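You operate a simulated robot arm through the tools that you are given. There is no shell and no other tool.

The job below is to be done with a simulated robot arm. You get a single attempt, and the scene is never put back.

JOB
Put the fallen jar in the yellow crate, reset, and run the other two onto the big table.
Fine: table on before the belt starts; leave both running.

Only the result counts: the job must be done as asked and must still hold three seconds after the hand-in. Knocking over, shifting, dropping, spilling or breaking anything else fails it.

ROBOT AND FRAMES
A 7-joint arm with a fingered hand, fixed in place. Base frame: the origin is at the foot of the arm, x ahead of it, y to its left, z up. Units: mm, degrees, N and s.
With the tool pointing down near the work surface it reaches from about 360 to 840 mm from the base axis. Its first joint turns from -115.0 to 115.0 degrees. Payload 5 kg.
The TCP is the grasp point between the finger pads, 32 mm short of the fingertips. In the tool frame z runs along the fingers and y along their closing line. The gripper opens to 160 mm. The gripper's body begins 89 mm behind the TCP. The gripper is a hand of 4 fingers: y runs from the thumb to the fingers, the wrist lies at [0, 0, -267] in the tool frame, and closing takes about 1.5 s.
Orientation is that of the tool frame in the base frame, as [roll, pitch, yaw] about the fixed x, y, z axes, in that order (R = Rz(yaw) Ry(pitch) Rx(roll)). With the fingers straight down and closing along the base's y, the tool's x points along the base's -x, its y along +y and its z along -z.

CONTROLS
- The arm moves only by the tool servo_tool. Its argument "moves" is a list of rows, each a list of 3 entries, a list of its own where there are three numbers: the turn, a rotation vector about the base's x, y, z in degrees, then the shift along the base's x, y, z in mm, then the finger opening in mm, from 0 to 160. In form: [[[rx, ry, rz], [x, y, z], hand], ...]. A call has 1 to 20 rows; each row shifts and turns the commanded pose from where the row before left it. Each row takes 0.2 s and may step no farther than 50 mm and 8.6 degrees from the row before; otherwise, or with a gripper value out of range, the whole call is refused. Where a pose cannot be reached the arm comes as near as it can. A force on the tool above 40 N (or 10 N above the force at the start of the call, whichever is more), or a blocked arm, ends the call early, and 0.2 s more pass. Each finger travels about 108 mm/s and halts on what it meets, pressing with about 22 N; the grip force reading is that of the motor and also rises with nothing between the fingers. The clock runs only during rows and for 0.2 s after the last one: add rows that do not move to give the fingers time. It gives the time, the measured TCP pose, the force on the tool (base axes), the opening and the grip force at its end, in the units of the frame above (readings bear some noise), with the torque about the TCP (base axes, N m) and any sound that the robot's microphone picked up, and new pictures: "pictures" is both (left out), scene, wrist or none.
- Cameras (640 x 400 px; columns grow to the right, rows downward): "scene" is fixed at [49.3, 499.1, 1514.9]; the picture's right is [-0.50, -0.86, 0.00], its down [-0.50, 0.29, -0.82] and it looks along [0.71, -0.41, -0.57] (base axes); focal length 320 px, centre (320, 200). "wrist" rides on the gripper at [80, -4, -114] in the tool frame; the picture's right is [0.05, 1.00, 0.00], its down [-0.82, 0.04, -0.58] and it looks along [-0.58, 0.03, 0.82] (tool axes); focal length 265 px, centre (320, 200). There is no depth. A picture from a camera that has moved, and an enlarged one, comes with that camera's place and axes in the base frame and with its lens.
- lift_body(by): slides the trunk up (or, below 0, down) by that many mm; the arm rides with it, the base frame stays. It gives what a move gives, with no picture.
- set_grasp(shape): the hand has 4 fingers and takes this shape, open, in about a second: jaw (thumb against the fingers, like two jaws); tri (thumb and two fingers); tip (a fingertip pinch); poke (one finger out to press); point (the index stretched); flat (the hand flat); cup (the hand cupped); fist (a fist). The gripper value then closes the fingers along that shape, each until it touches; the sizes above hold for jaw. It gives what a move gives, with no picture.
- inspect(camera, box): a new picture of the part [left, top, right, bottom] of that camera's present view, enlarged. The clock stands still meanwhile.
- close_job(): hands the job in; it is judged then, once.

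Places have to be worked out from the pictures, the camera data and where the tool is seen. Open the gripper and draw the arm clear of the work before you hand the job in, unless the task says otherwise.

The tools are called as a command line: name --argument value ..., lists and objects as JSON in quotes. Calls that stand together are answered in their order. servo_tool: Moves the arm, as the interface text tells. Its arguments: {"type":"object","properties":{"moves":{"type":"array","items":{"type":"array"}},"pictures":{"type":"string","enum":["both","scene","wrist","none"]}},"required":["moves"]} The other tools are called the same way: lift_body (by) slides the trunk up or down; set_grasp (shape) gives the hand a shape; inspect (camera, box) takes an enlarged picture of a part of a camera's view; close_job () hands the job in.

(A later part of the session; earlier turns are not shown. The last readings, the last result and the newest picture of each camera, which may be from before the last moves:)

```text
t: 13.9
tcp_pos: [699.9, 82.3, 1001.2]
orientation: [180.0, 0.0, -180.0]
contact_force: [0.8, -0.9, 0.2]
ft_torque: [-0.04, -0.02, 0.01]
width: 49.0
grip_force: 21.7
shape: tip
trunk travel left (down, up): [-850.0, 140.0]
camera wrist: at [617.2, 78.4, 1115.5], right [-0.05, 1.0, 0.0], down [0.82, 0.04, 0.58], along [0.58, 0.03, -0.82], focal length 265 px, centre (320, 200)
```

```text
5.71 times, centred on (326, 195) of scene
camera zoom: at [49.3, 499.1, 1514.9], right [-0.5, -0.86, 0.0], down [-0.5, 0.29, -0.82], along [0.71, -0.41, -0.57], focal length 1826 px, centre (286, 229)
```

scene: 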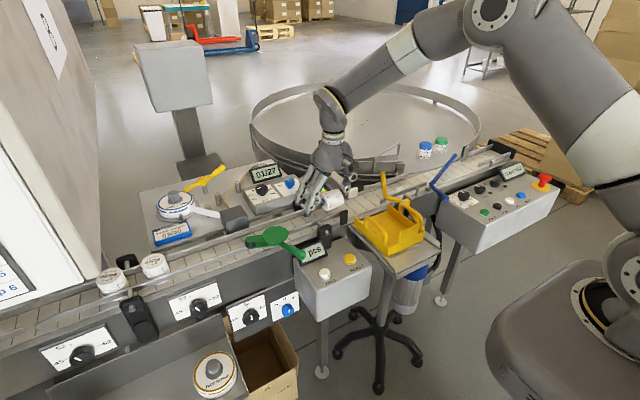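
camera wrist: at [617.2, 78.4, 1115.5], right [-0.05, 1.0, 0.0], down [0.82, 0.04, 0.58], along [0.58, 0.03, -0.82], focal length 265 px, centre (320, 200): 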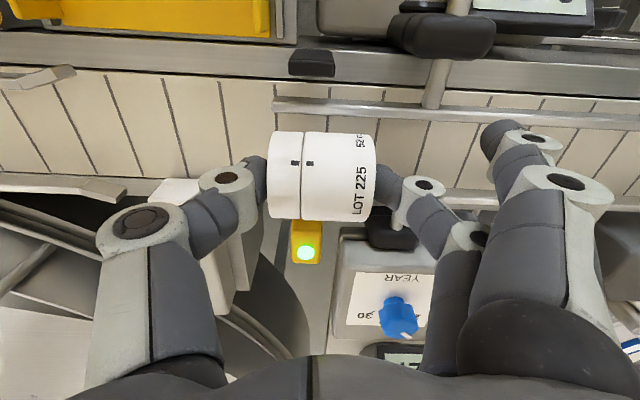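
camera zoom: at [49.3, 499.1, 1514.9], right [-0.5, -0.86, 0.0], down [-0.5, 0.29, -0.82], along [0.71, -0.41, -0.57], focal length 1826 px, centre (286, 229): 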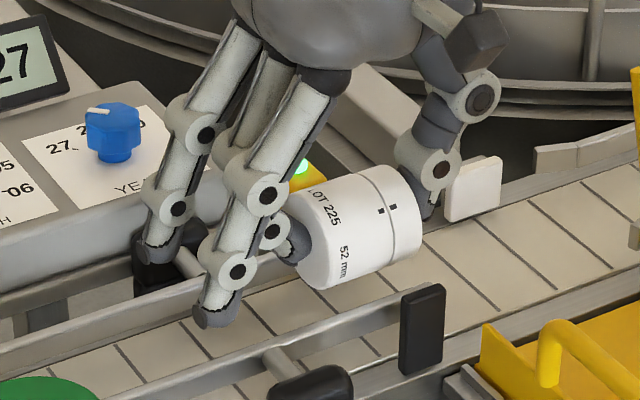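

The jar is in the hand and its label reads "52 mm". I'll raise it to z≈1150, then carry it back towards the crate and look down at the crate from above.

servo_tool --moves '[[[0, 0, 0], [0, 0, 35], 36], [[0, 0, 0], [0, 0, 40], 36], [[0, 0, 0], [0, 0, 40], 36], [[0, 0, 0], [0, 0, 35], 36], [[0, 0, 0], [-38, -20, 0], 36], [[0, 0, 0], [-38, -20, 0], 36], [[0, 0, 0], [-38, -20, 0], 36], [[0, 0, 0], [-38, -20, 0], 36], [[0, 0, 0], [-38, -20, 0], 36], [[0, 0, 0], [-38, -20, 0], 36], [[0, 0, 0], [-38, -20, 0], 36], [[0, 0, 0], [0, 0, 0], 36]]' --pictures "both"

inspect --camera "scene" --box '[330, 165, 458, 245]'

```text
t: 16.5
tcp_pos: [435.6, -57.1, 1148.1]
orientation: [-180.0, 0.0, 179.9]
contact_force: [0.0, 0.3, -1.3]
ft_torque: [0.01, 0.0, -0.02]
width: 49.1
grip_force: 21.5
shape: tip
trunk travel left (down, up): [-850.0, 140.0]
camera wrist: at [353.5, -59.7, 1263.6], right [-0.05, 1.0, 0.0], down [0.82, 0.04, 0.58], along [0.58, 0.03, -0.82], focal length 265 px, centre (320, 200)
```

scene: 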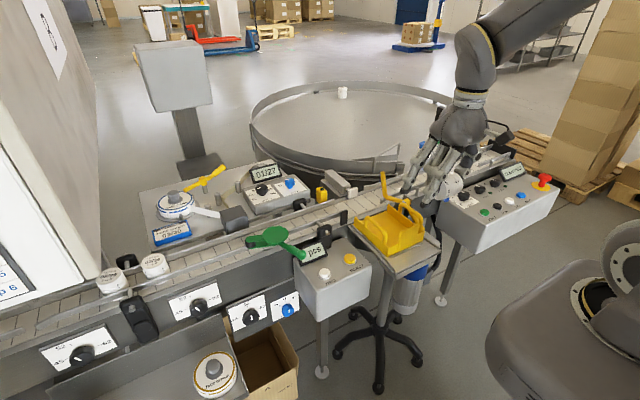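
wrist: 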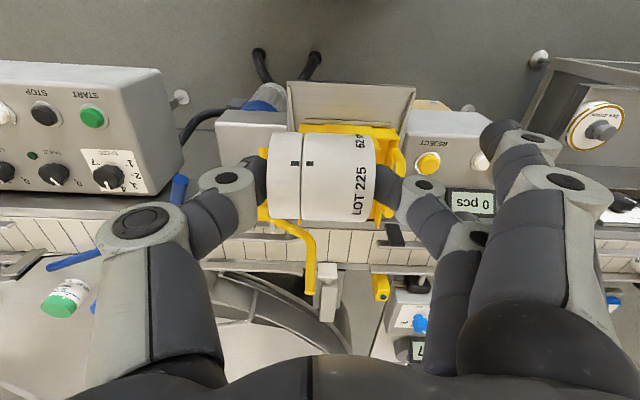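

```text
5.00 times, centred on (394, 205) of scene
camera zoom: at [49.3, 499.1, 1514.9], right [-0.5, -0.86, 0.0], down [-0.5, 0.29, -0.82], along [0.71, -0.41, -0.57], focal length 1598 px, centre (-50, 175)
```

zoom: 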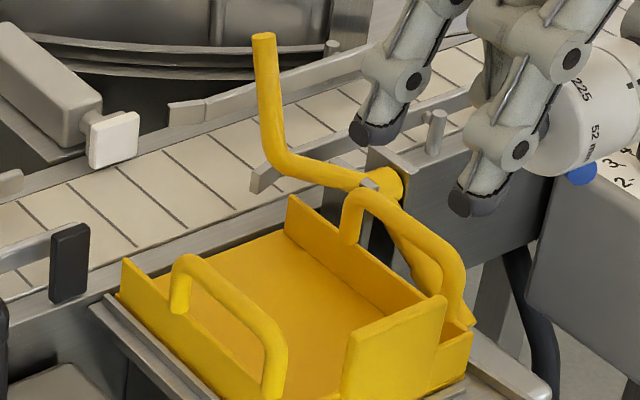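

inspect --camera "wrist" --box '[240, 70, 432, 190]'

inspect --camera "wrist" --box '[0, 40, 256, 200]'

```text
3.33 times, centred on (336, 130) of wrist
camera zoom: at [353.5, -59.7, 1263.6], right [-0.05, 1.0, 0.0], down [0.82, 0.04, 0.58], along [0.58, 0.03, -0.82], focal length 885 px, centre (267, 433)
```

zoom: 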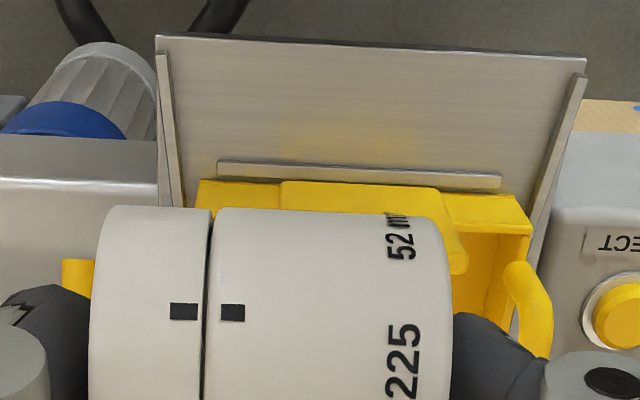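

```text
2.50 times, centred on (128, 120) of wrist
camera zoom: at [353.5, -59.7, 1263.6], right [-0.05, 1.0, 0.0], down [0.82, 0.04, 0.58], along [0.58, 0.03, -0.82], focal length 664 px, centre (800, 400)
```

zoom: 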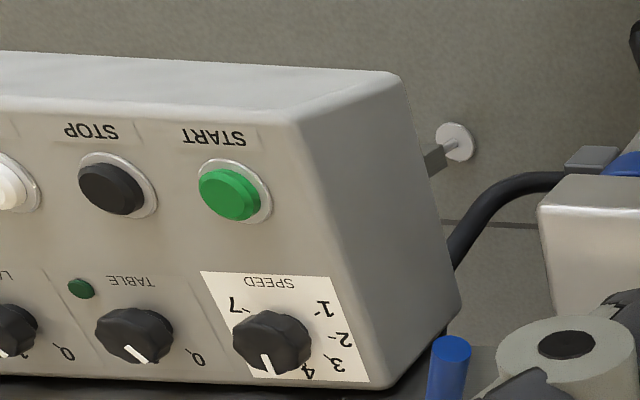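

servo_tool --moves '[[[0, 0, 0], [45, 10, 0], 36], [[0, 0, 0], [45, 10, 0], 36], [[0, 0, 0], [45, 10, 0], 36], [[0, 0, 0], [0, 0, 0], 36]]' --pictures "both"

inspect --camera "wrist" --box '[220, 20, 412, 140]'

inspect --camera "scene" --box '[330, 165, 458, 245]'

```text
t: 17.5
tcp_pos: [565.5, -24.0, 1151.6]
orientation: [179.9, 0.2, 179.8]
contact_force: [0.0, 0.8, 0.0]
ft_torque: [0.01, -0.05, -0.05]
width: 49.1
grip_force: 22.6
shape: tip
trunk travel left (down, up): [-850.0, 140.0]
camera wrist: at [482.8, -26.8, 1265.3], right [-0.05, 1.0, 0.0], down [0.81, 0.04, 0.58], along [0.58, 0.03, -0.82], focal length 265 px, centre (320, 200)
```

scene: 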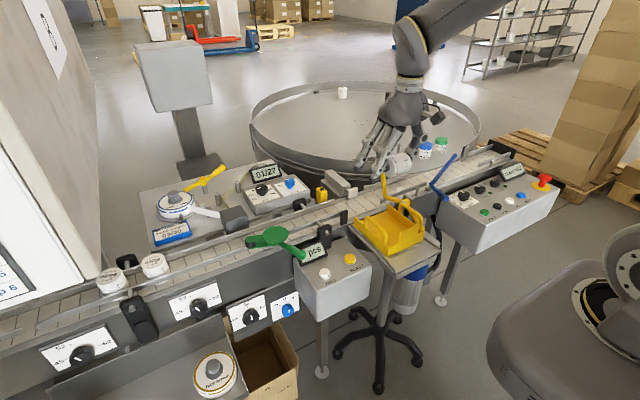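
wrist: 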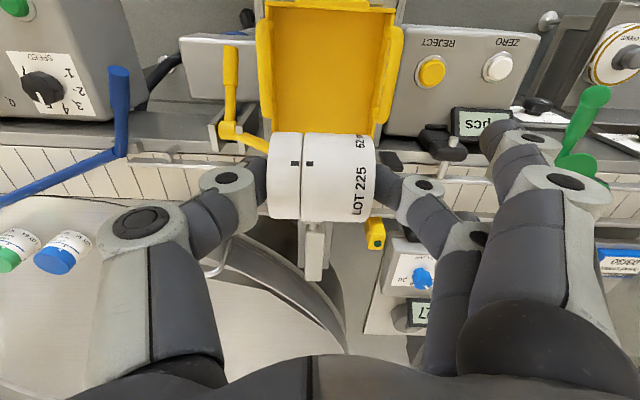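

```text
3.33 times, centred on (316, 80) of wrist
camera zoom: at [482.8, -26.8, 1265.3], right [-0.05, 1.0, 0.0], down [0.81, 0.04, 0.58], along [0.58, 0.03, -0.82], focal length 885 px, centre (333, 600)
```

zoom: 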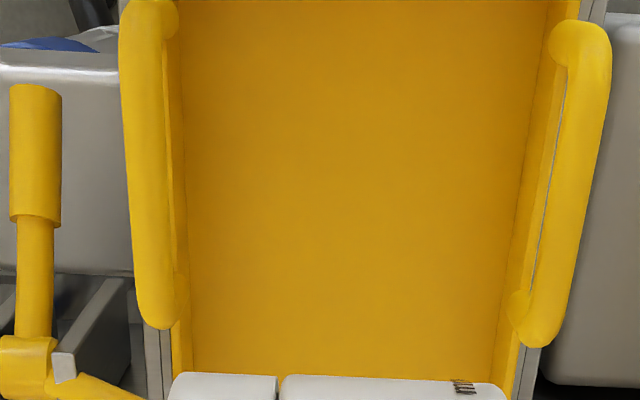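

```text
5.00 times, centred on (394, 205) of scene
camera zoom: at [49.3, 499.1, 1514.9], right [-0.5, -0.86, 0.0], down [-0.5, 0.29, -0.82], along [0.71, -0.41, -0.57], focal length 1598 px, centre (-50, 175)
```

zoom: 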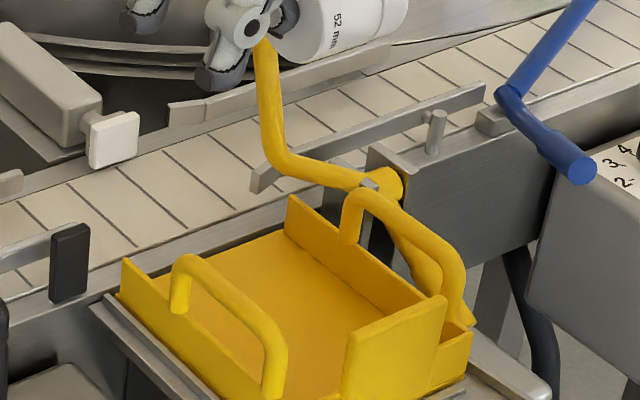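

The crate interior spans about y -81 to +48 and x 475 to 640, with its floor near z≈910. Handles rise to z≈985 on the sides, and the belt side is open. Turning the hand -90° about z will keep the spare fingers away from the handles and leave the jar's axis along x, so it can't roll out of the open side. I'll turn here at height.

servo_tool --moves '[[[0, 0, -8.2], [0, 0, 0], 36], [[0, 0, -8.2], [0, 0, 0], 36], [[0, 0, -8.2], [0, 0, 0], 36], [[0, 0, -8.2], [0, 0, 0], 36], [[0, 0, -8.2], [0, 0, 0], 36], [[0, 0, -8.2], [0, 0, 0], 36], [[0, 0, -8.2], [0, 0, 0], 36], [[0, 0, -8.2], [0, 0, 0], 36], [[0, 0, -8.2], [0, 0, 0], 36], [[0, 0, -8.2], [0, 0, 0], 36], [[0, 0, -8], [0, 0, 0], 36], [[0, 0, 0], [0, 0, 0], 36]]' --pictures "both"

```text
t: 20.1
tcp_pos: [569.2, -29.0, 1152.4]
orientation: [179.9, 0.0, 89.9]
contact_force: [0.4, 0.1, -0.8]
ft_torque: [0.0, 0.0, 0.01]
width: 48.5
grip_force: 22.0
shape: tip
trunk travel left (down, up): [-850.0, 140.0]
camera wrist: at [562.8, 52.3, 1265.6], right [1.0, 0.05, 0.0], down [0.04, -0.82, 0.58], along [0.03, -0.58, -0.82], focal length 265 px, centre (320, 200)
```

scene: 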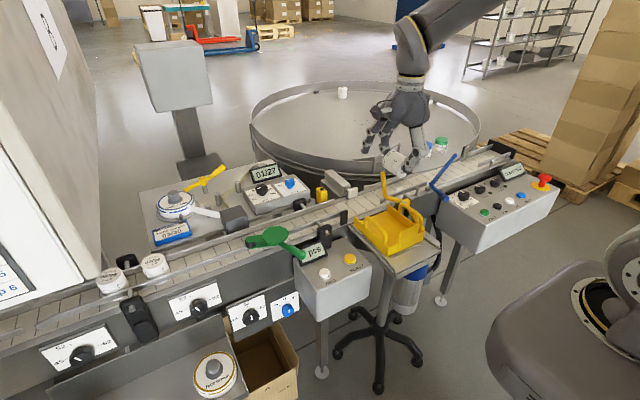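
wrist: 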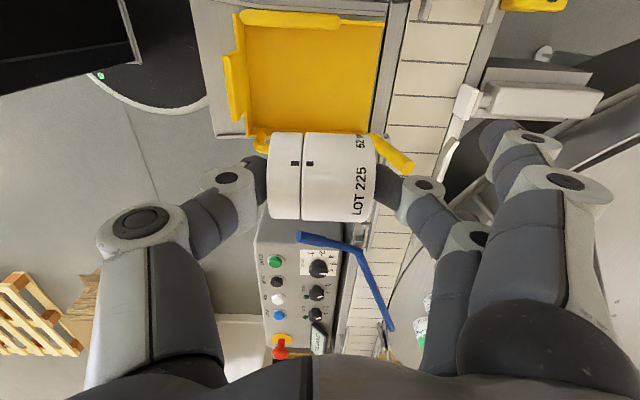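

inspect --camera "wrist" --box '[190, 0, 446, 160]'

inspect --camera "wrist" --box '[220, 220, 412, 340]'

```text
2.50 times, centred on (318, 80) of wrist
camera zoom: at [562.8, 52.3, 1265.6], right [1.0, 0.05, 0.0], down [0.04, -0.82, 0.58], along [0.03, -0.58, -0.82], focal length 664 px, centre (325, 500)
```

zoom: 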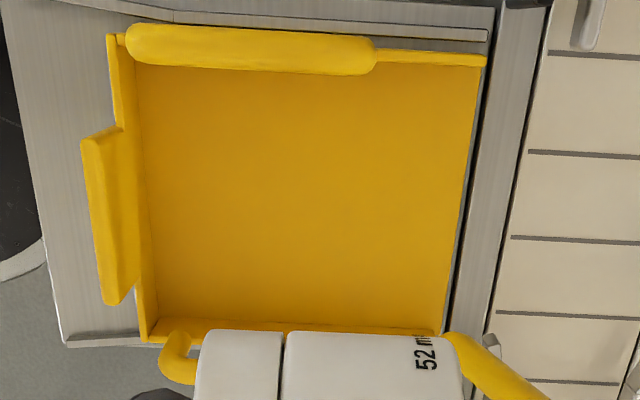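

```text
3.33 times, centred on (316, 280) of wrist
camera zoom: at [562.8, 52.3, 1265.6], right [1.0, 0.05, 0.0], down [0.04, -0.82, 0.58], along [0.03, -0.58, -0.82], focal length 885 px, centre (333, -67)
```

zoom: 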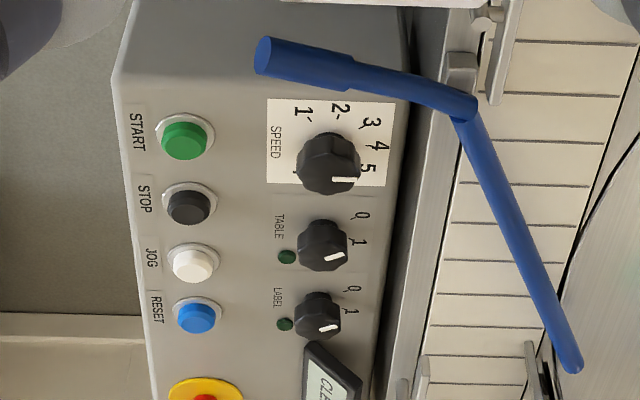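

The views agree on the crate: floor x 478–632, y -82 to +45, with a front flap at x≈475 reaching z≈990. I'll centre at about (575,-8) and go down part of the way to check clearances.

servo_tool --moves '[[[0, 0, 0], [6, 20, 0], 36], [[0, 0, 0], [0, 0, -40], 36], [[0, 0, 0], [0, 0, -40], 36], [[0, 0, 0], [0, 0, -35], 36], [[0, 0, 0], [0, 0, 0], 36]]' --pictures "both"

inspect --camera "scene" --box '[330, 150, 458, 230]'

inspect --camera "wrist" --box '[150, 40, 470, 240]'

```text
t: 21.3
tcp_pos: [571.2, -7.8, 1030.2]
orientation: [-179.9, 0.0, 89.9]
contact_force: [-1.0, 0.5, -0.8]
ft_torque: [-0.04, -0.01, 0.02]
width: 48.9
grip_force: 22.8
shape: tip
trunk travel left (down, up): [-850.0, 140.0]
camera wrist: at [565.7, 73.3, 1144.9], right [1.0, 0.05, 0.0], down [0.04, -0.82, 0.58], along [0.03, -0.58, -0.82], focal length 265 px, centre (320, 200)
```

scene: 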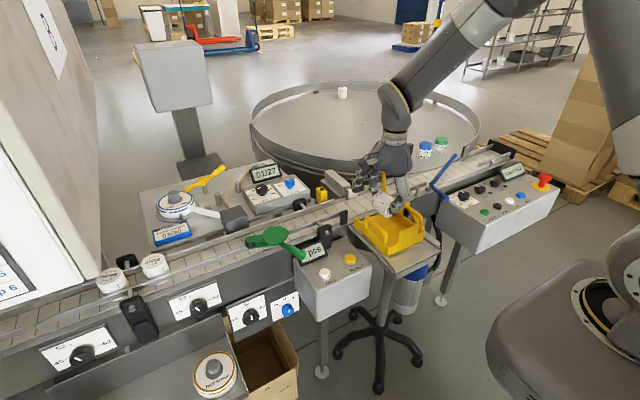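
wrist: 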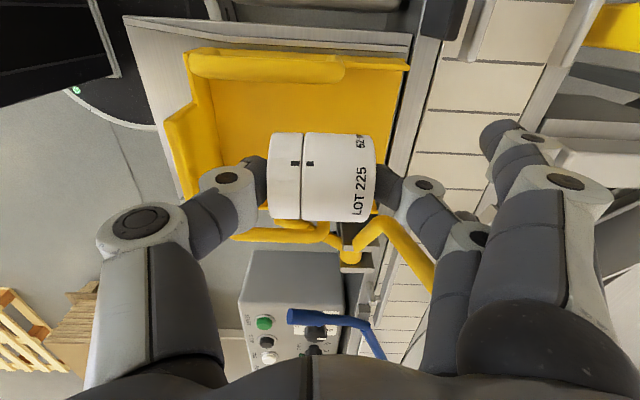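

```text
5.00 times, centred on (394, 190) of scene
camera zoom: at [49.3, 499.1, 1514.9], right [-0.5, -0.86, 0.0], down [-0.5, 0.29, -0.82], along [0.71, -0.41, -0.57], focal length 1598 px, centre (-50, 250)
```

zoom: 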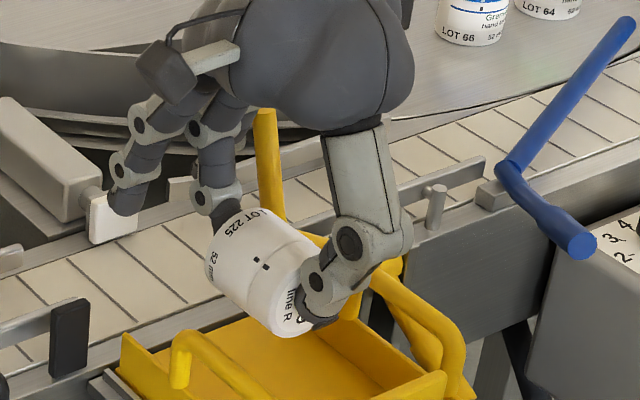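

```text
2.00 times, centred on (310, 140) of wrist
camera zoom: at [565.7, 73.3, 1144.9], right [1.0, 0.05, 0.0], down [0.04, -0.82, 0.58], along [0.03, -0.58, -0.82], focal length 531 px, centre (340, 320)
```

zoom: 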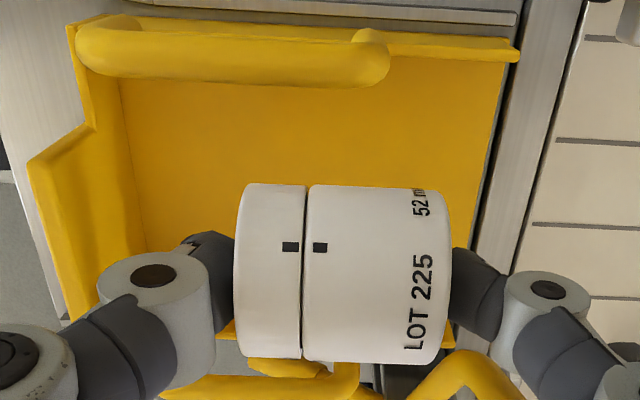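

There's clearance on all sides: flap, handles and lever post. I'll move +4 mm in x and lower to about 12 mm above the expected floor contact.

servo_tool --moves '[[[0, 0, 0], [4, 0, -15], 36], [[0, 0, 0], [0, 0, -20], 36], [[0, 0, 0], [0, 0, -15], 36], [[0, 0, 0], [0, 0, 0], 36]]' --pictures "both"

inspect --camera "scene" --box '[330, 165, 458, 245]'

inspect --camera "wrist" --box '[150, 40, 470, 240]'

```text
t: 22.3
tcp_pos: [576.3, -8.9, 983.0]
orientation: [179.9, 0.1, 90.0]
contact_force: [0.9, 0.6, -0.4]
ft_torque: [0.01, 0.0, 0.0]
width: 48.6
grip_force: 22.3
shape: tip
trunk travel left (down, up): [-850.0, 140.0]
camera wrist: at [571.0, 71.9, 1097.3], right [1.0, 0.05, 0.0], down [0.04, -0.82, 0.58], along [0.03, -0.58, -0.82], focal length 265 px, centre (320, 200)
```

scene: 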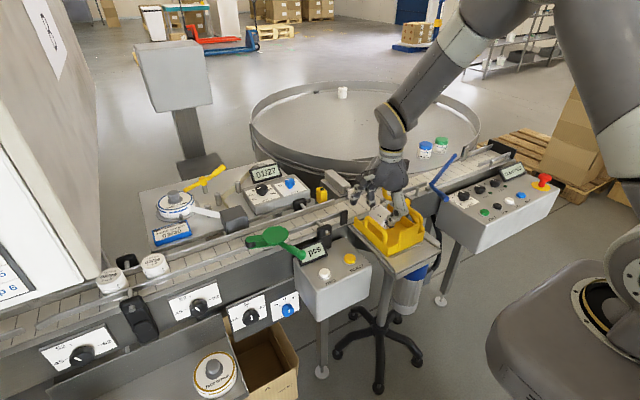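
wrist: 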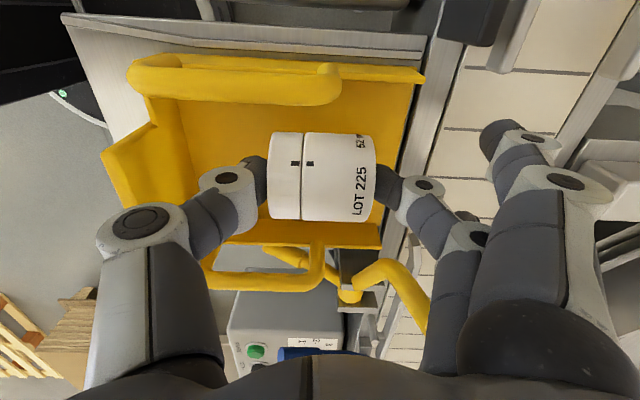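

```text
5.00 times, centred on (394, 205) of scene
camera zoom: at [49.3, 499.1, 1514.9], right [-0.5, -0.86, 0.0], down [-0.5, 0.29, -0.82], along [0.71, -0.41, -0.57], focal length 1598 px, centre (-50, 175)
```

zoom: 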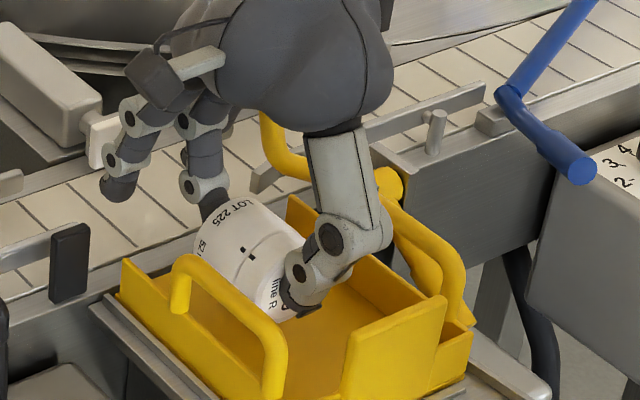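

```text
2.00 times, centred on (310, 140) of wrist
camera zoom: at [571.0, 71.9, 1097.3], right [1.0, 0.05, 0.0], down [0.04, -0.82, 0.58], along [0.03, -0.58, -0.82], focal length 531 px, centre (340, 320)
```

zoom: 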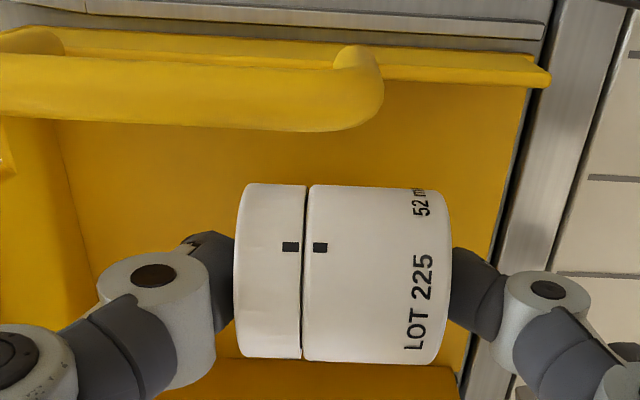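

The jar is inside the crate walls and well centred. I'll lower it in small steps and watch the contact force.

servo_tool --moves '[[[0, 0, 0], [0, 0, -4], 36], [[0, 0, 0], [0, 0, -4], 36], [[0, 0, 0], [0, 0, 0], 36]]' --pictures "none"

servo_tool --moves '[[[0, 0, 0], [0, 0, -3], 36], [[0, 0, 0], [0, 0, 0], 36]]' --pictures "none"

```text
t: 23.1
tcp_pos: [577.5, -8.7, 977.8]
orientation: [-180.0, 0.0, 89.9]
contact_force: [-0.6, 0.7, -1.1]
ft_torque: [0.01, 0.01, -0.03]
width: 48.9
grip_force: 22.0
shape: tip
trunk travel left (down, up): [-850.0, 140.0]
```

```text
t: 23.7
tcp_pos: [578.9, -8.2, 974.0]
orientation: [180.0, 0.1, 89.9]
contact_force: [0.7, -0.2, -0.9]
ft_torque: [0.01, -0.01, -0.01]
width: 48.7
grip_force: 21.9
shape: tip
trunk travel left (down, up): [-850.0, 140.0]
```

There's no contact yet at z≈974, so I'll keep going down in 3 mm steps.

servo_tool --moves '[[[0, 0, 0], [-1, 0, -3], 36], [[0, 0, 0], [0, 0, 0], 36]]' --pictures "none"

servo_tool --moves '[[[0, 0, 0], [0, 0, -3], 36], [[0, 0, 0], [0, 0, 0], 36]]' --pictures "both"

inspect --camera "scene" --box '[345, 185, 441, 245]'

```text
t: 24.3
tcp_pos: [576.4, -8.2, 971.8]
orientation: [-179.9, 0.0, 90.0]
contact_force: [0.5, 0.6, -1.1]
ft_torque: [-0.05, -0.02, 0.09]
width: 48.8
grip_force: 22.2
shape: tip
trunk travel left (down, up): [-850.0, 140.0]
```

```text
t: 24.9
tcp_pos: [576.7, -9.9, 969.8]
orientation: [179.9, 0.0, 90.1]
contact_force: [-0.3, 0.9, -1.1]
ft_torque: [-0.07, 0.01, 0.06]
width: 49.0
grip_force: 21.7
shape: tip
trunk travel left (down, up): [-850.0, 140.0]
camera wrist: at [571.1, 72.1, 1082.1], right [1.0, 0.05, 0.0], down [0.04, -0.82, 0.58], along [0.03, -0.58, -0.82], focal length 265 px, centre (320, 200)
```

scene: 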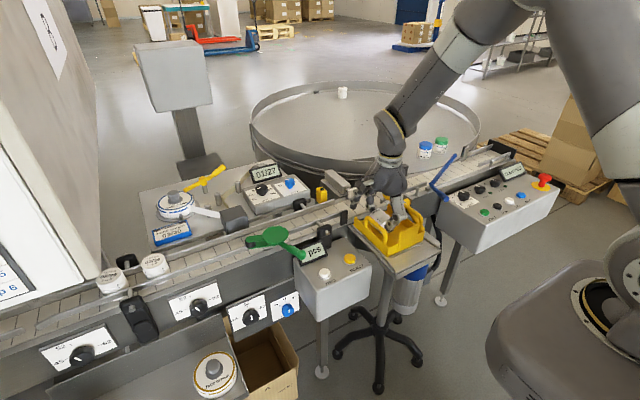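
wrist: 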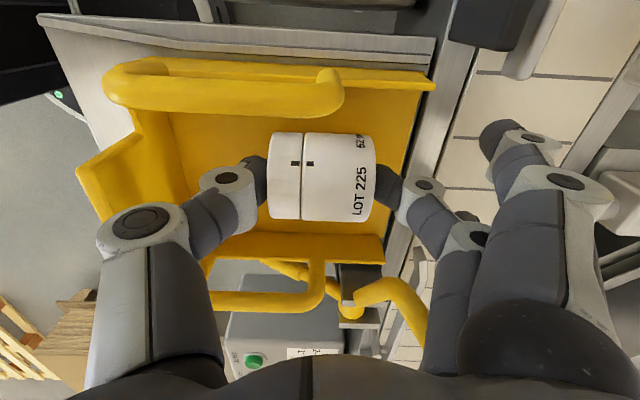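

```text
6.67 times, centred on (393, 215) of scene
camera zoom: at [49.3, 499.1, 1514.9], right [-0.5, -0.86, 0.0], down [-0.5, 0.29, -0.82], along [0.71, -0.41, -0.57], focal length 2130 px, centre (-167, 100)
```

zoom: 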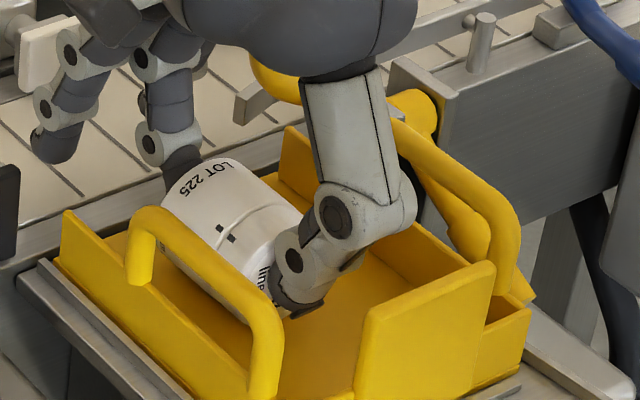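

servo_tool --moves '[[[0, 0, 0], [0, 0, -3], 36], [[0, 0, 0], [0, 0, 0], 36]]' --pictures "none"

servo_tool --moves '[[[0, 0, 0], [0, 0, -3], 36], [[0, 0, 0], [0, 0, 0], 36]]' --pictures "none"

```text
t: 25.5
tcp_pos: [575.4, -8.1, 966.5]
orientation: [179.8, 0.0, 89.9]
contact_force: [0.3, 0.9, 10.5]
ft_torque: [-0.1, -0.07, 0.09]
width: 49.3
grip_force: 21.8
shape: tip
trunk travel left (down, up): [-850.0, 140.0]
```

```text
t: 26.1
tcp_pos: [576.8, -7.7, 965.6]
orientation: [179.7, 0.0, 89.9]
contact_force: [-0.6, -0.1, 33.4]
ft_torque: [0.02, 0.09, 0.08]
width: 51.7
grip_force: 21.9
shape: tip
trunk travel left (down, up): [-850.0, 140.0]
```

The jar touched the crate floor at z≈966. I'll ease back up 3 mm to take off the load before releasing.

servo_tool --moves '[[[0, 0, 0], [0, 0, 3], 36], [[0, 0, 0], [0, 0, 0], 36]]' --pictures "none"

```text
t: 26.7
tcp_pos: [574.9, -7.6, 965.2]
orientation: [180.0, 0.1, 90.0]
contact_force: [3.3, -0.9, 16.4]
ft_torque: [-0.05, -0.15, -0.01]
width: 52.1
grip_force: 22.2
shape: tip
trunk travel left (down, up): [-850.0, 140.0]
```

servo_tool --moves '[[[0, 0, 0], [0, 0, 1.5], 36], [[0, 0, 0], [0, 0, 0], 36]]' --pictures "both"

inspect --camera "wrist" --box '[150, 40, 470, 240]'

```text
t: 27.3
tcp_pos: [575.9, -7.2, 967.6]
orientation: [-179.9, 0.0, 89.9]
contact_force: [0.3, -0.5, 2.4]
ft_torque: [-0.02, -0.11, -0.02]
width: 51.6
grip_force: 21.8
shape: tip
trunk travel left (down, up): [-850.0, 140.0]
camera wrist: at [570.4, 72.9, 1080.4], right [1.0, 0.05, 0.0], down [0.04, -0.82, 0.58], along [0.03, -0.58, -0.82], focal length 265 px, centre (320, 200)
```

scene: 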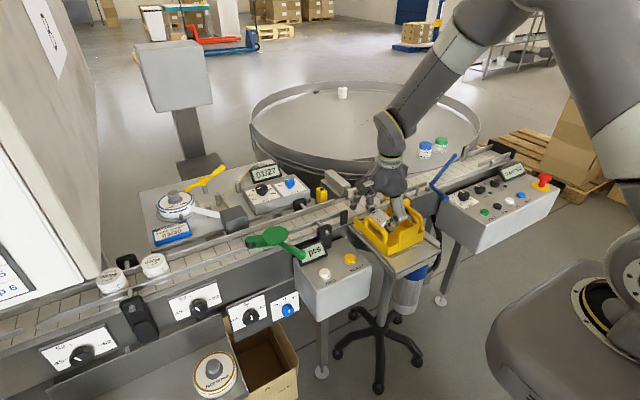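
wrist: 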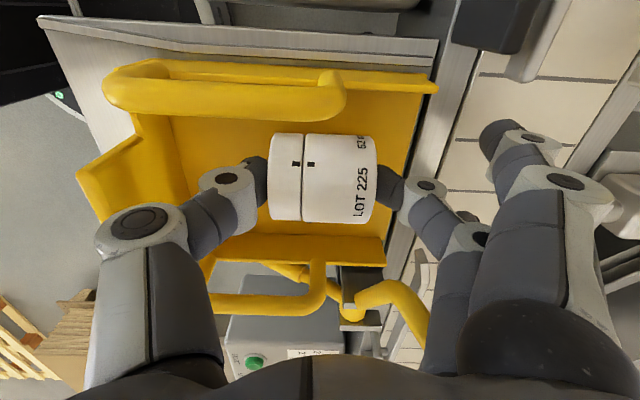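

```text
2.00 times, centred on (310, 140) of wrist
camera zoom: at [570.4, 72.9, 1080.4], right [1.0, 0.05, 0.0], down [0.04, -0.82, 0.58], along [0.03, -0.58, -0.82], focal length 531 px, centre (340, 320)
```

zoom: 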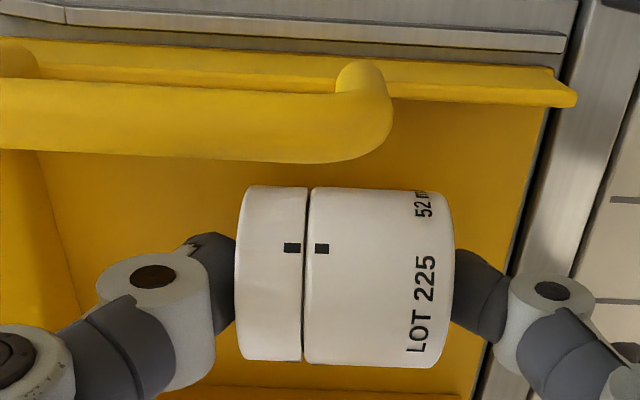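

The load is down to about 2 N with the jar resting on the crate floor. I'll open gently to 62 mm, just enough to release.

servo_tool --moves '[[[0, 0, 0], [0, 0, 0], 50], [[0, 0, 0], [0, 0, 0], 54], [[0, 0, 0], [0, 0, 0], 58], [[0, 0, 0], [0, 0, 0], 62], [[0, 0, 0], [0, 0, 0], 62], [[0, 0, 0], [0, 0, 0], 62]]' --pictures "both"

inspect --camera "wrist" --box '[150, 40, 470, 240]'

inspect --camera "scene" --box '[330, 165, 458, 245]'

```text
t: 28.7
tcp_pos: [575.3, -7.4, 967.4]
orientation: [179.9, 0.0, 90.0]
contact_force: [0.3, 1.1, 0.0]
ft_torque: [0.03, 0.03, -0.04]
width: 61.2
grip_force: 0.1
shape: tip
trunk travel left (down, up): [-850.0, 140.0]
camera wrist: at [571.1, 72.9, 1081.2], right [1.0, 0.05, 0.0], down [0.04, -0.82, 0.58], along [0.03, -0.58, -0.82], focal length 265 px, centre (320, 200)
```

scene: 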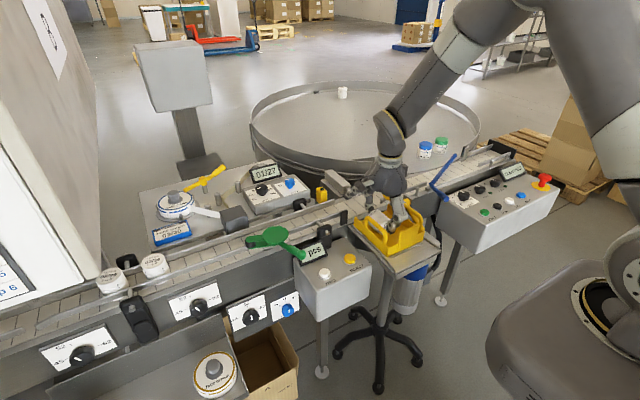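
wrist: 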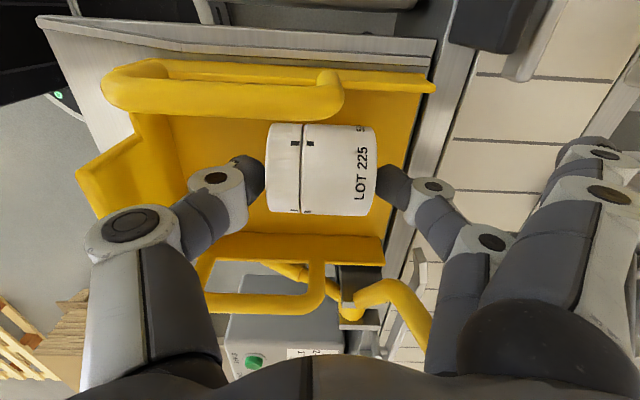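

```text
2.00 times, centred on (310, 140) of wrist
camera zoom: at [571.1, 72.9, 1081.2], right [1.0, 0.05, 0.0], down [0.04, -0.82, 0.58], along [0.03, -0.58, -0.82], focal length 531 px, centre (340, 320)
```

zoom: 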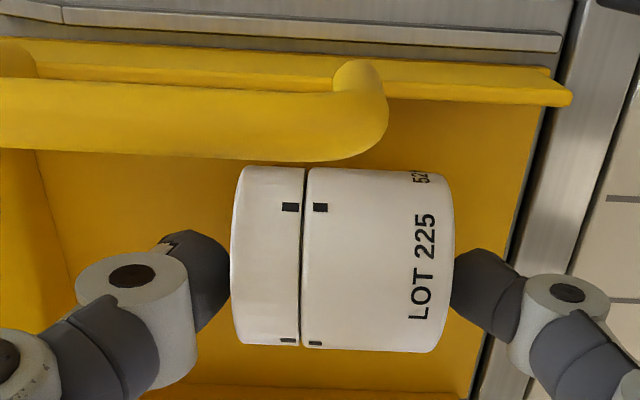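

```text
5.00 times, centred on (394, 205) of scene
camera zoom: at [49.3, 499.1, 1514.9], right [-0.5, -0.86, 0.0], down [-0.5, 0.29, -0.82], along [0.71, -0.41, -0.57], focal length 1598 px, centre (-50, 175)
```

zoom: 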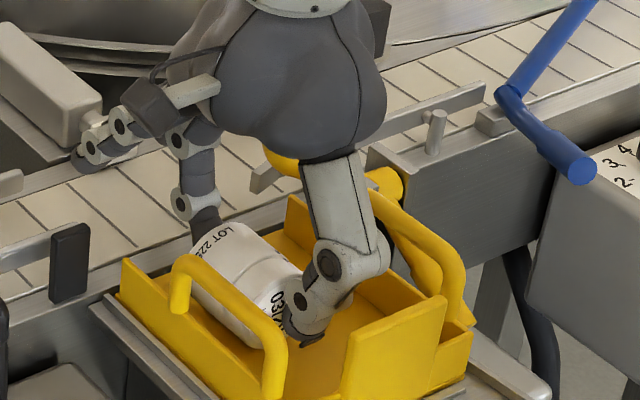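

The jar is released and rests on the crate floor. I'll raise the hand straight up, well clear of it.

servo_tool --moves '[[[0, 0, 0], [0, 0, 8], 62], [[0, 0, 0], [0, 0, 15], 62], [[0, 0, 0], [0, 0, 25], 62], [[0, 0, 0], [0, 0, 40], 62], [[0, 0, 0], [0, 0, 45], 62], [[0, 0, 0], [0, 0, 45], 62], [[0, 0, 0], [0, 0, 0], 62]]' --pictures "both"

inspect --camera "scene" --box '[330, 165, 458, 245]'

inspect --camera "wrist" --box '[220, 220, 412, 340]'

```text
t: 30.3
tcp_pos: [578.0, -8.2, 1147.8]
orientation: [180.0, 0.0, 89.9]
contact_force: [0.6, 0.3, -0.3]
ft_torque: [0.01, 0.02, 0.0]
width: 61.6
grip_force: 0.1
shape: tip
trunk travel left (down, up): [-850.0, 140.0]
camera wrist: at [573.0, 72.5, 1262.4], right [1.0, 0.05, 0.0], down [0.04, -0.82, 0.58], along [0.03, -0.58, -0.82], focal length 265 px, centre (320, 200)
```

scene: 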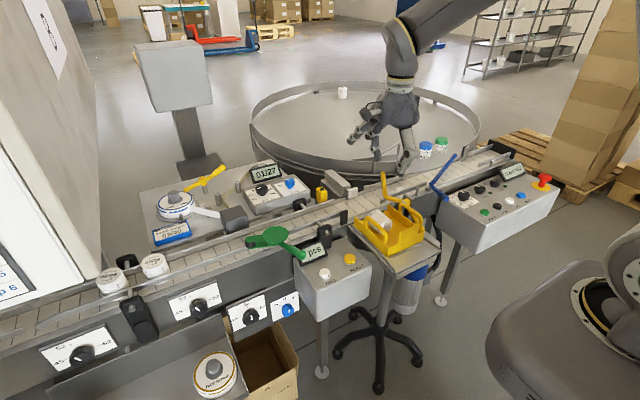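
wrist: 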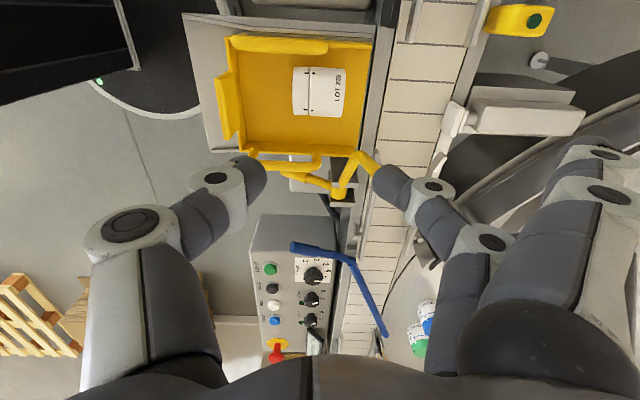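

```text
5.00 times, centred on (394, 205) of scene
camera zoom: at [49.3, 499.1, 1514.9], right [-0.5, -0.86, 0.0], down [-0.5, 0.29, -0.82], along [0.71, -0.41, -0.57], focal length 1598 px, centre (-50, 175)
```

zoom: 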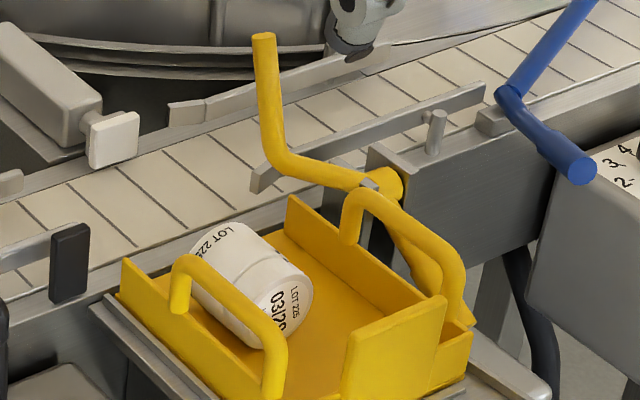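

```text
3.33 times, centred on (316, 280) of wrist
camera zoom: at [573.0, 72.5, 1262.4], right [1.0, 0.05, 0.0], down [0.04, -0.82, 0.58], along [0.03, -0.58, -0.82], focal length 885 px, centre (333, -67)
```

zoom: 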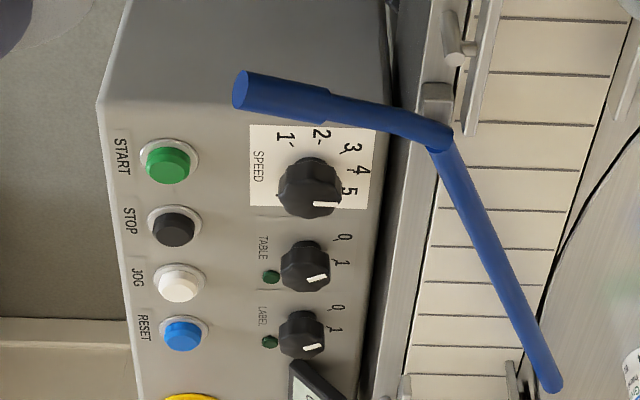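

The fallen jar is settled inside the yellow crate. Next I'll set the poke shape here at height, so I can see where the pressing fingertip sits relative to the tool.

set_grasp --shape "poke"

servo_tool --moves '[[[0, 0, 0], [0, 0, 0], 160], [[0, 0, 0], [0, 0, 0], 160], [[0, 0, 0], [0, 0, 0], 160]]' --pictures "both"

inspect --camera "scene" --box '[340, 40, 500, 190]'

```text
t: 31.2
tcp_pos: [578.2, -8.5, 1147.5]
orientation: [-179.9, 0.0, 90.0]
contact_force: [-0.4, -0.3, -0.1]
ft_torque: [0.01, 0.0, 0.02]
width: 0.0
grip_force: 0.1
shape: poke
trunk travel left (down, up): [-850.0, 140.0]
```

```text
t: 32.0
tcp_pos: [578.6, -8.5, 1148.2]
orientation: [179.9, 0.0, 90.0]
contact_force: [-0.8, 0.1, -0.5]
ft_torque: [-0.02, 0.01, 0.0]
width: 0.0
grip_force: 0.1
shape: poke
trunk travel left (down, up): [-850.0, 140.0]
camera wrist: at [572.6, 72.5, 1262.3], right [1.0, 0.05, 0.0], down [0.04, -0.82, 0.58], along [0.03, -0.58, -0.82], focal length 265 px, centre (320, 200)
```

scene: 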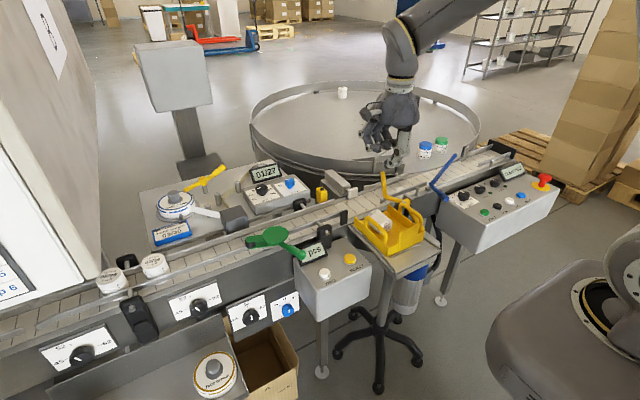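
wrist: 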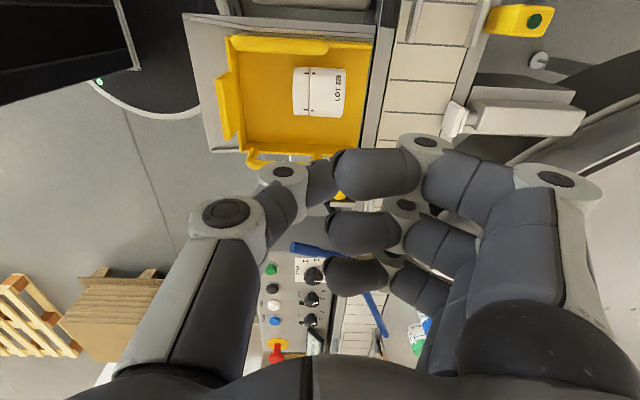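

```text
2.67 times, centred on (420, 115) of scene
camera zoom: at [49.3, 499.1, 1514.9], right [-0.5, -0.86, 0.0], down [-0.5, 0.29, -0.82], along [0.71, -0.41, -0.57], focal length 852 px, centre (53, 427)
```

zoom: 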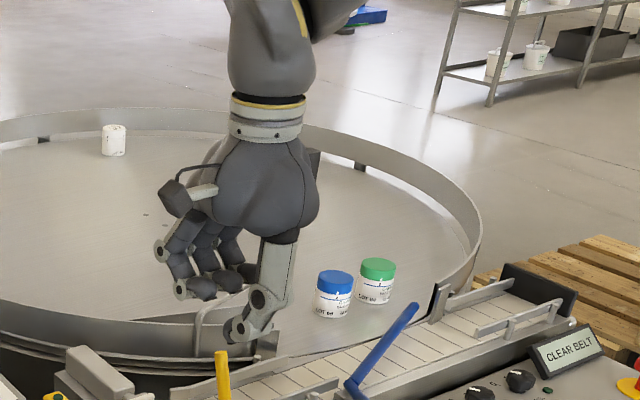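

inspect --camera "scene" --box '[370, 120, 434, 170]'

inspect --camera "wrist" --box '[180, 120, 436, 280]'

```text
8.00 times, centred on (402, 145) of scene
camera zoom: at [49.3, 499.1, 1514.9], right [-0.5, -0.86, 0.0], down [-0.5, 0.29, -0.82], along [0.71, -0.41, -0.57], focal length 2556 px, centre (-336, 640)
```

zoom: 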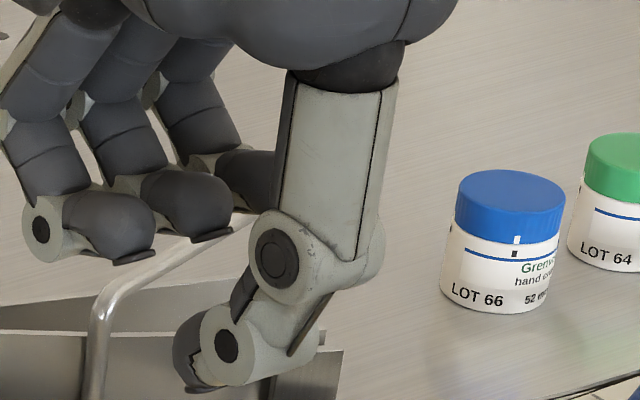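

```text
2.50 times, centred on (308, 200) of wrist
camera zoom: at [572.6, 72.5, 1262.3], right [1.0, 0.05, 0.0], down [0.04, -0.82, 0.58], along [0.03, -0.58, -0.82], focal length 664 px, centre (350, 200)
```

zoom: 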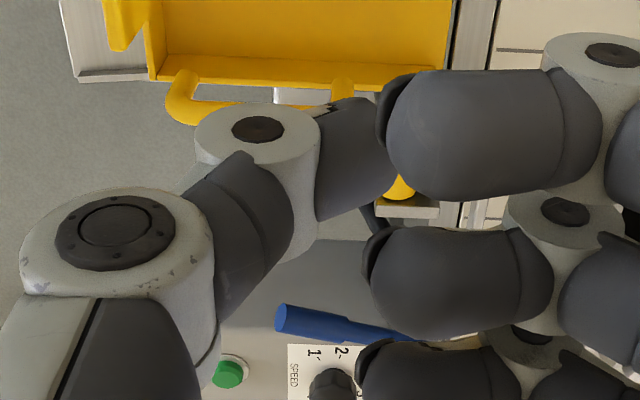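

In poke the thumb becomes the presser, its tip near the TCP axis and about 34 mm below it, with the other fingers curled well above. I'll move over the panel at height to locate the buttons and knobs precisely.

servo_tool --moves '[[[0, 0, 0], [-8, -49, 0], 160], [[0, 0, 0], [-8, -49, 0], 160], [[0, 0, 0], [-8, -49, 0], 160], [[0, 0, 0], [-8, -49, 0], 160], [[0, 0, 0], [-8, -49, 0], 160], [[0, 0, 0], [-8, -49, 0], 160], [[0, 0, 0], [-8, -49, 0], 160], [[0, 0, 0], [0, 0, 0], 160]]' --pictures "both"

inspect --camera "wrist" --box '[180, 90, 372, 210]'

inspect --camera "scene" --box '[430, 160, 558, 240]'

```text
t: 33.8
tcp_pos: [522.8, -351.8, 1147.0]
orientation: [180.0, 0.0, 90.0]
contact_force: [1.4, 0.3, 0.9]
ft_torque: [-0.07, 0.02, -0.01]
width: 0.1
grip_force: 0.0
shape: poke
trunk travel left (down, up): [-850.0, 140.0]
camera wrist: at [516.4, -270.5, 1261.0], right [1.0, 0.05, 0.0], down [0.04, -0.81, 0.58], along [0.03, -0.58, -0.82], focal length 265 px, centre (320, 200)
```

scene: 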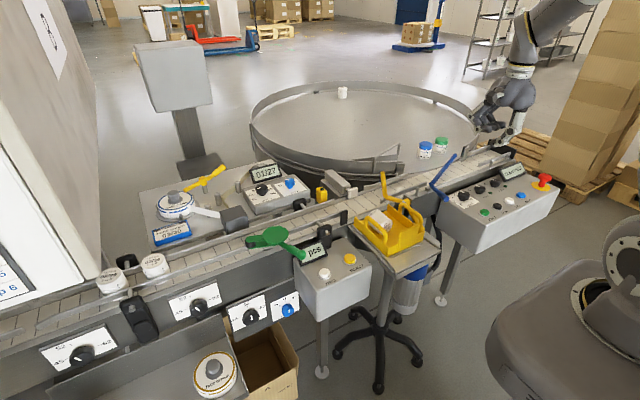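
wrist: 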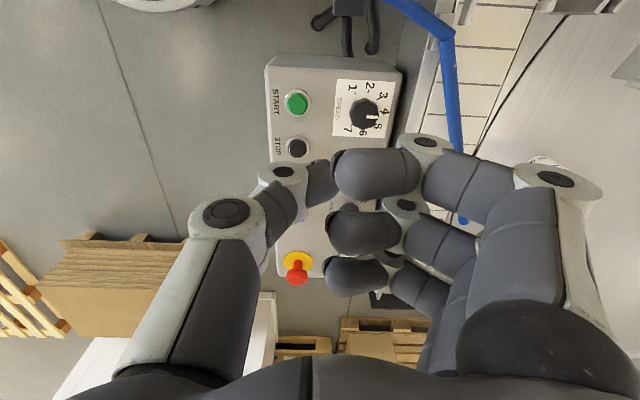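

```text
3.33 times, centred on (276, 150) of wrist
camera zoom: at [516.4, -270.5, 1261.0], right [1.0, 0.05, 0.0], down [0.04, -0.81, 0.58], along [0.03, -0.58, -0.82], focal length 885 px, centre (467, 367)
```

zoom: 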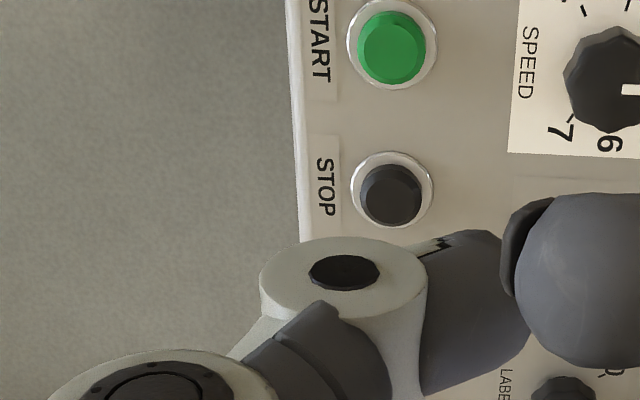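

```text
5.00 times, centred on (494, 200) of scene
camera zoom: at [49.3, 499.1, 1514.9], right [-0.5, -0.86, 0.0], down [-0.5, 0.29, -0.82], along [0.71, -0.41, -0.57], focal length 1598 px, centre (-550, 200)
```

zoom: 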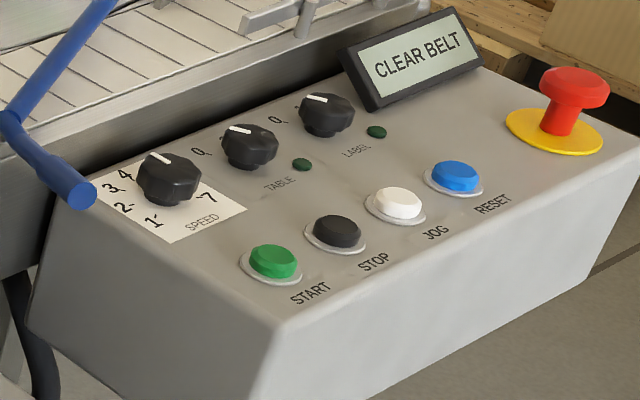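

Triangulated: START is at (491,-373), STOP at (491,-436), JOG at (491,-502) and RESET at (491,-568), with tops near z≈893. The TABLE knob is at (584,-464) with its top at z≈903. I'll move above RESET for the press.

servo_tool --moves '[[[0, 0, 0], [-7, -43, -15], 160], [[0, 0, 0], [-7, -43, -15], 160], [[0, 0, 0], [-7, -43, -15], 160], [[0, 0, 0], [-7, -43, -15], 160], [[0, 0, 0], [-7, -44, -15], 160], [[0, 0, 0], [0, 0, -25], 160], [[0, 0, 0], [0, 0, -25], 160], [[0, 0, 0], [0, 0, 0], 160]]' --pictures "both"

inspect --camera "scene" --box '[450, 140, 578, 220]'

inspect --camera "wrist" --box '[180, 60, 436, 220]'

```text
t: 35.6
tcp_pos: [488.2, -565.2, 1018.2]
orientation: [-180.0, 0.1, 90.0]
contact_force: [-0.5, 0.5, 0.8]
ft_torque: [-0.03, 0.0, 0.02]
width: 0.0
grip_force: 0.0
shape: poke
trunk travel left (down, up): [-850.0, 140.0]
camera wrist: at [483.1, -484.1, 1132.4], right [1.0, 0.05, 0.0], down [0.04, -0.81, 0.58], along [0.03, -0.58, -0.82], focal length 265 px, centre (320, 200)
```

scene: 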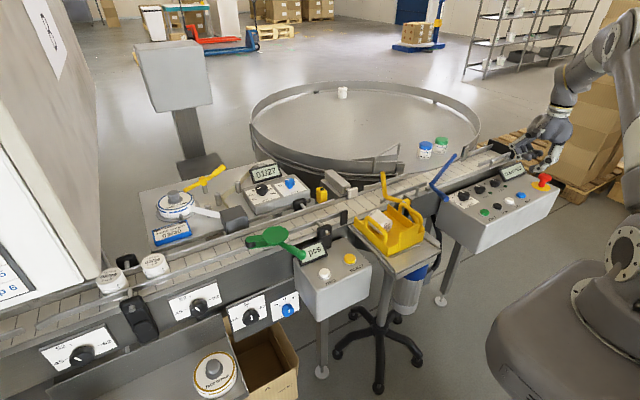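
wrist: 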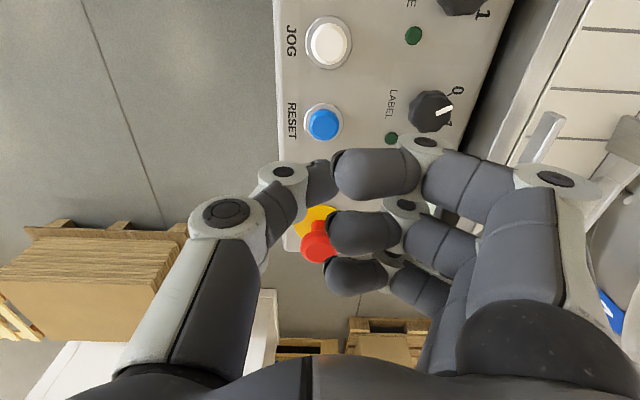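

```text
5.00 times, centred on (514, 180) of scene
camera zoom: at [49.3, 499.1, 1514.9], right [-0.5, -0.86, 0.0], down [-0.5, 0.29, -0.82], along [0.71, -0.41, -0.57], focal length 1598 px, centre (-650, 300)
```

zoom: 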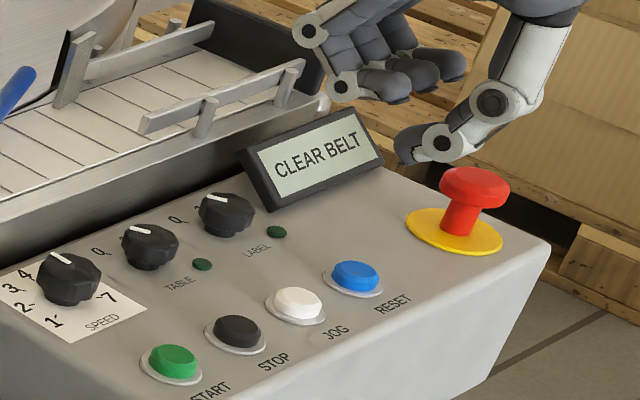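

```text
2.50 times, centred on (308, 140) of wrist
camera zoom: at [483.1, -484.1, 1132.4], right [1.0, 0.05, 0.0], down [0.04, -0.81, 0.58], along [0.03, -0.58, -0.82], focal length 664 px, centre (350, 350)
```

zoom: 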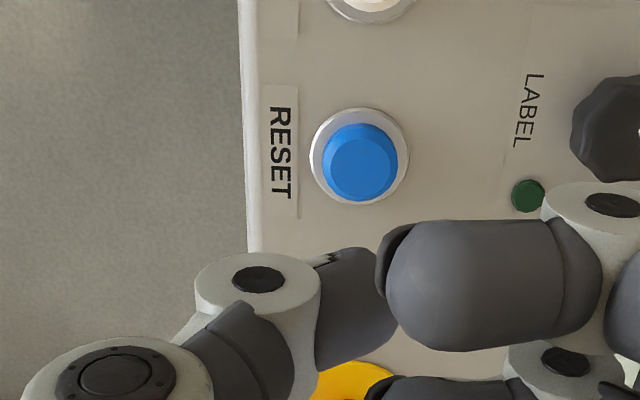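

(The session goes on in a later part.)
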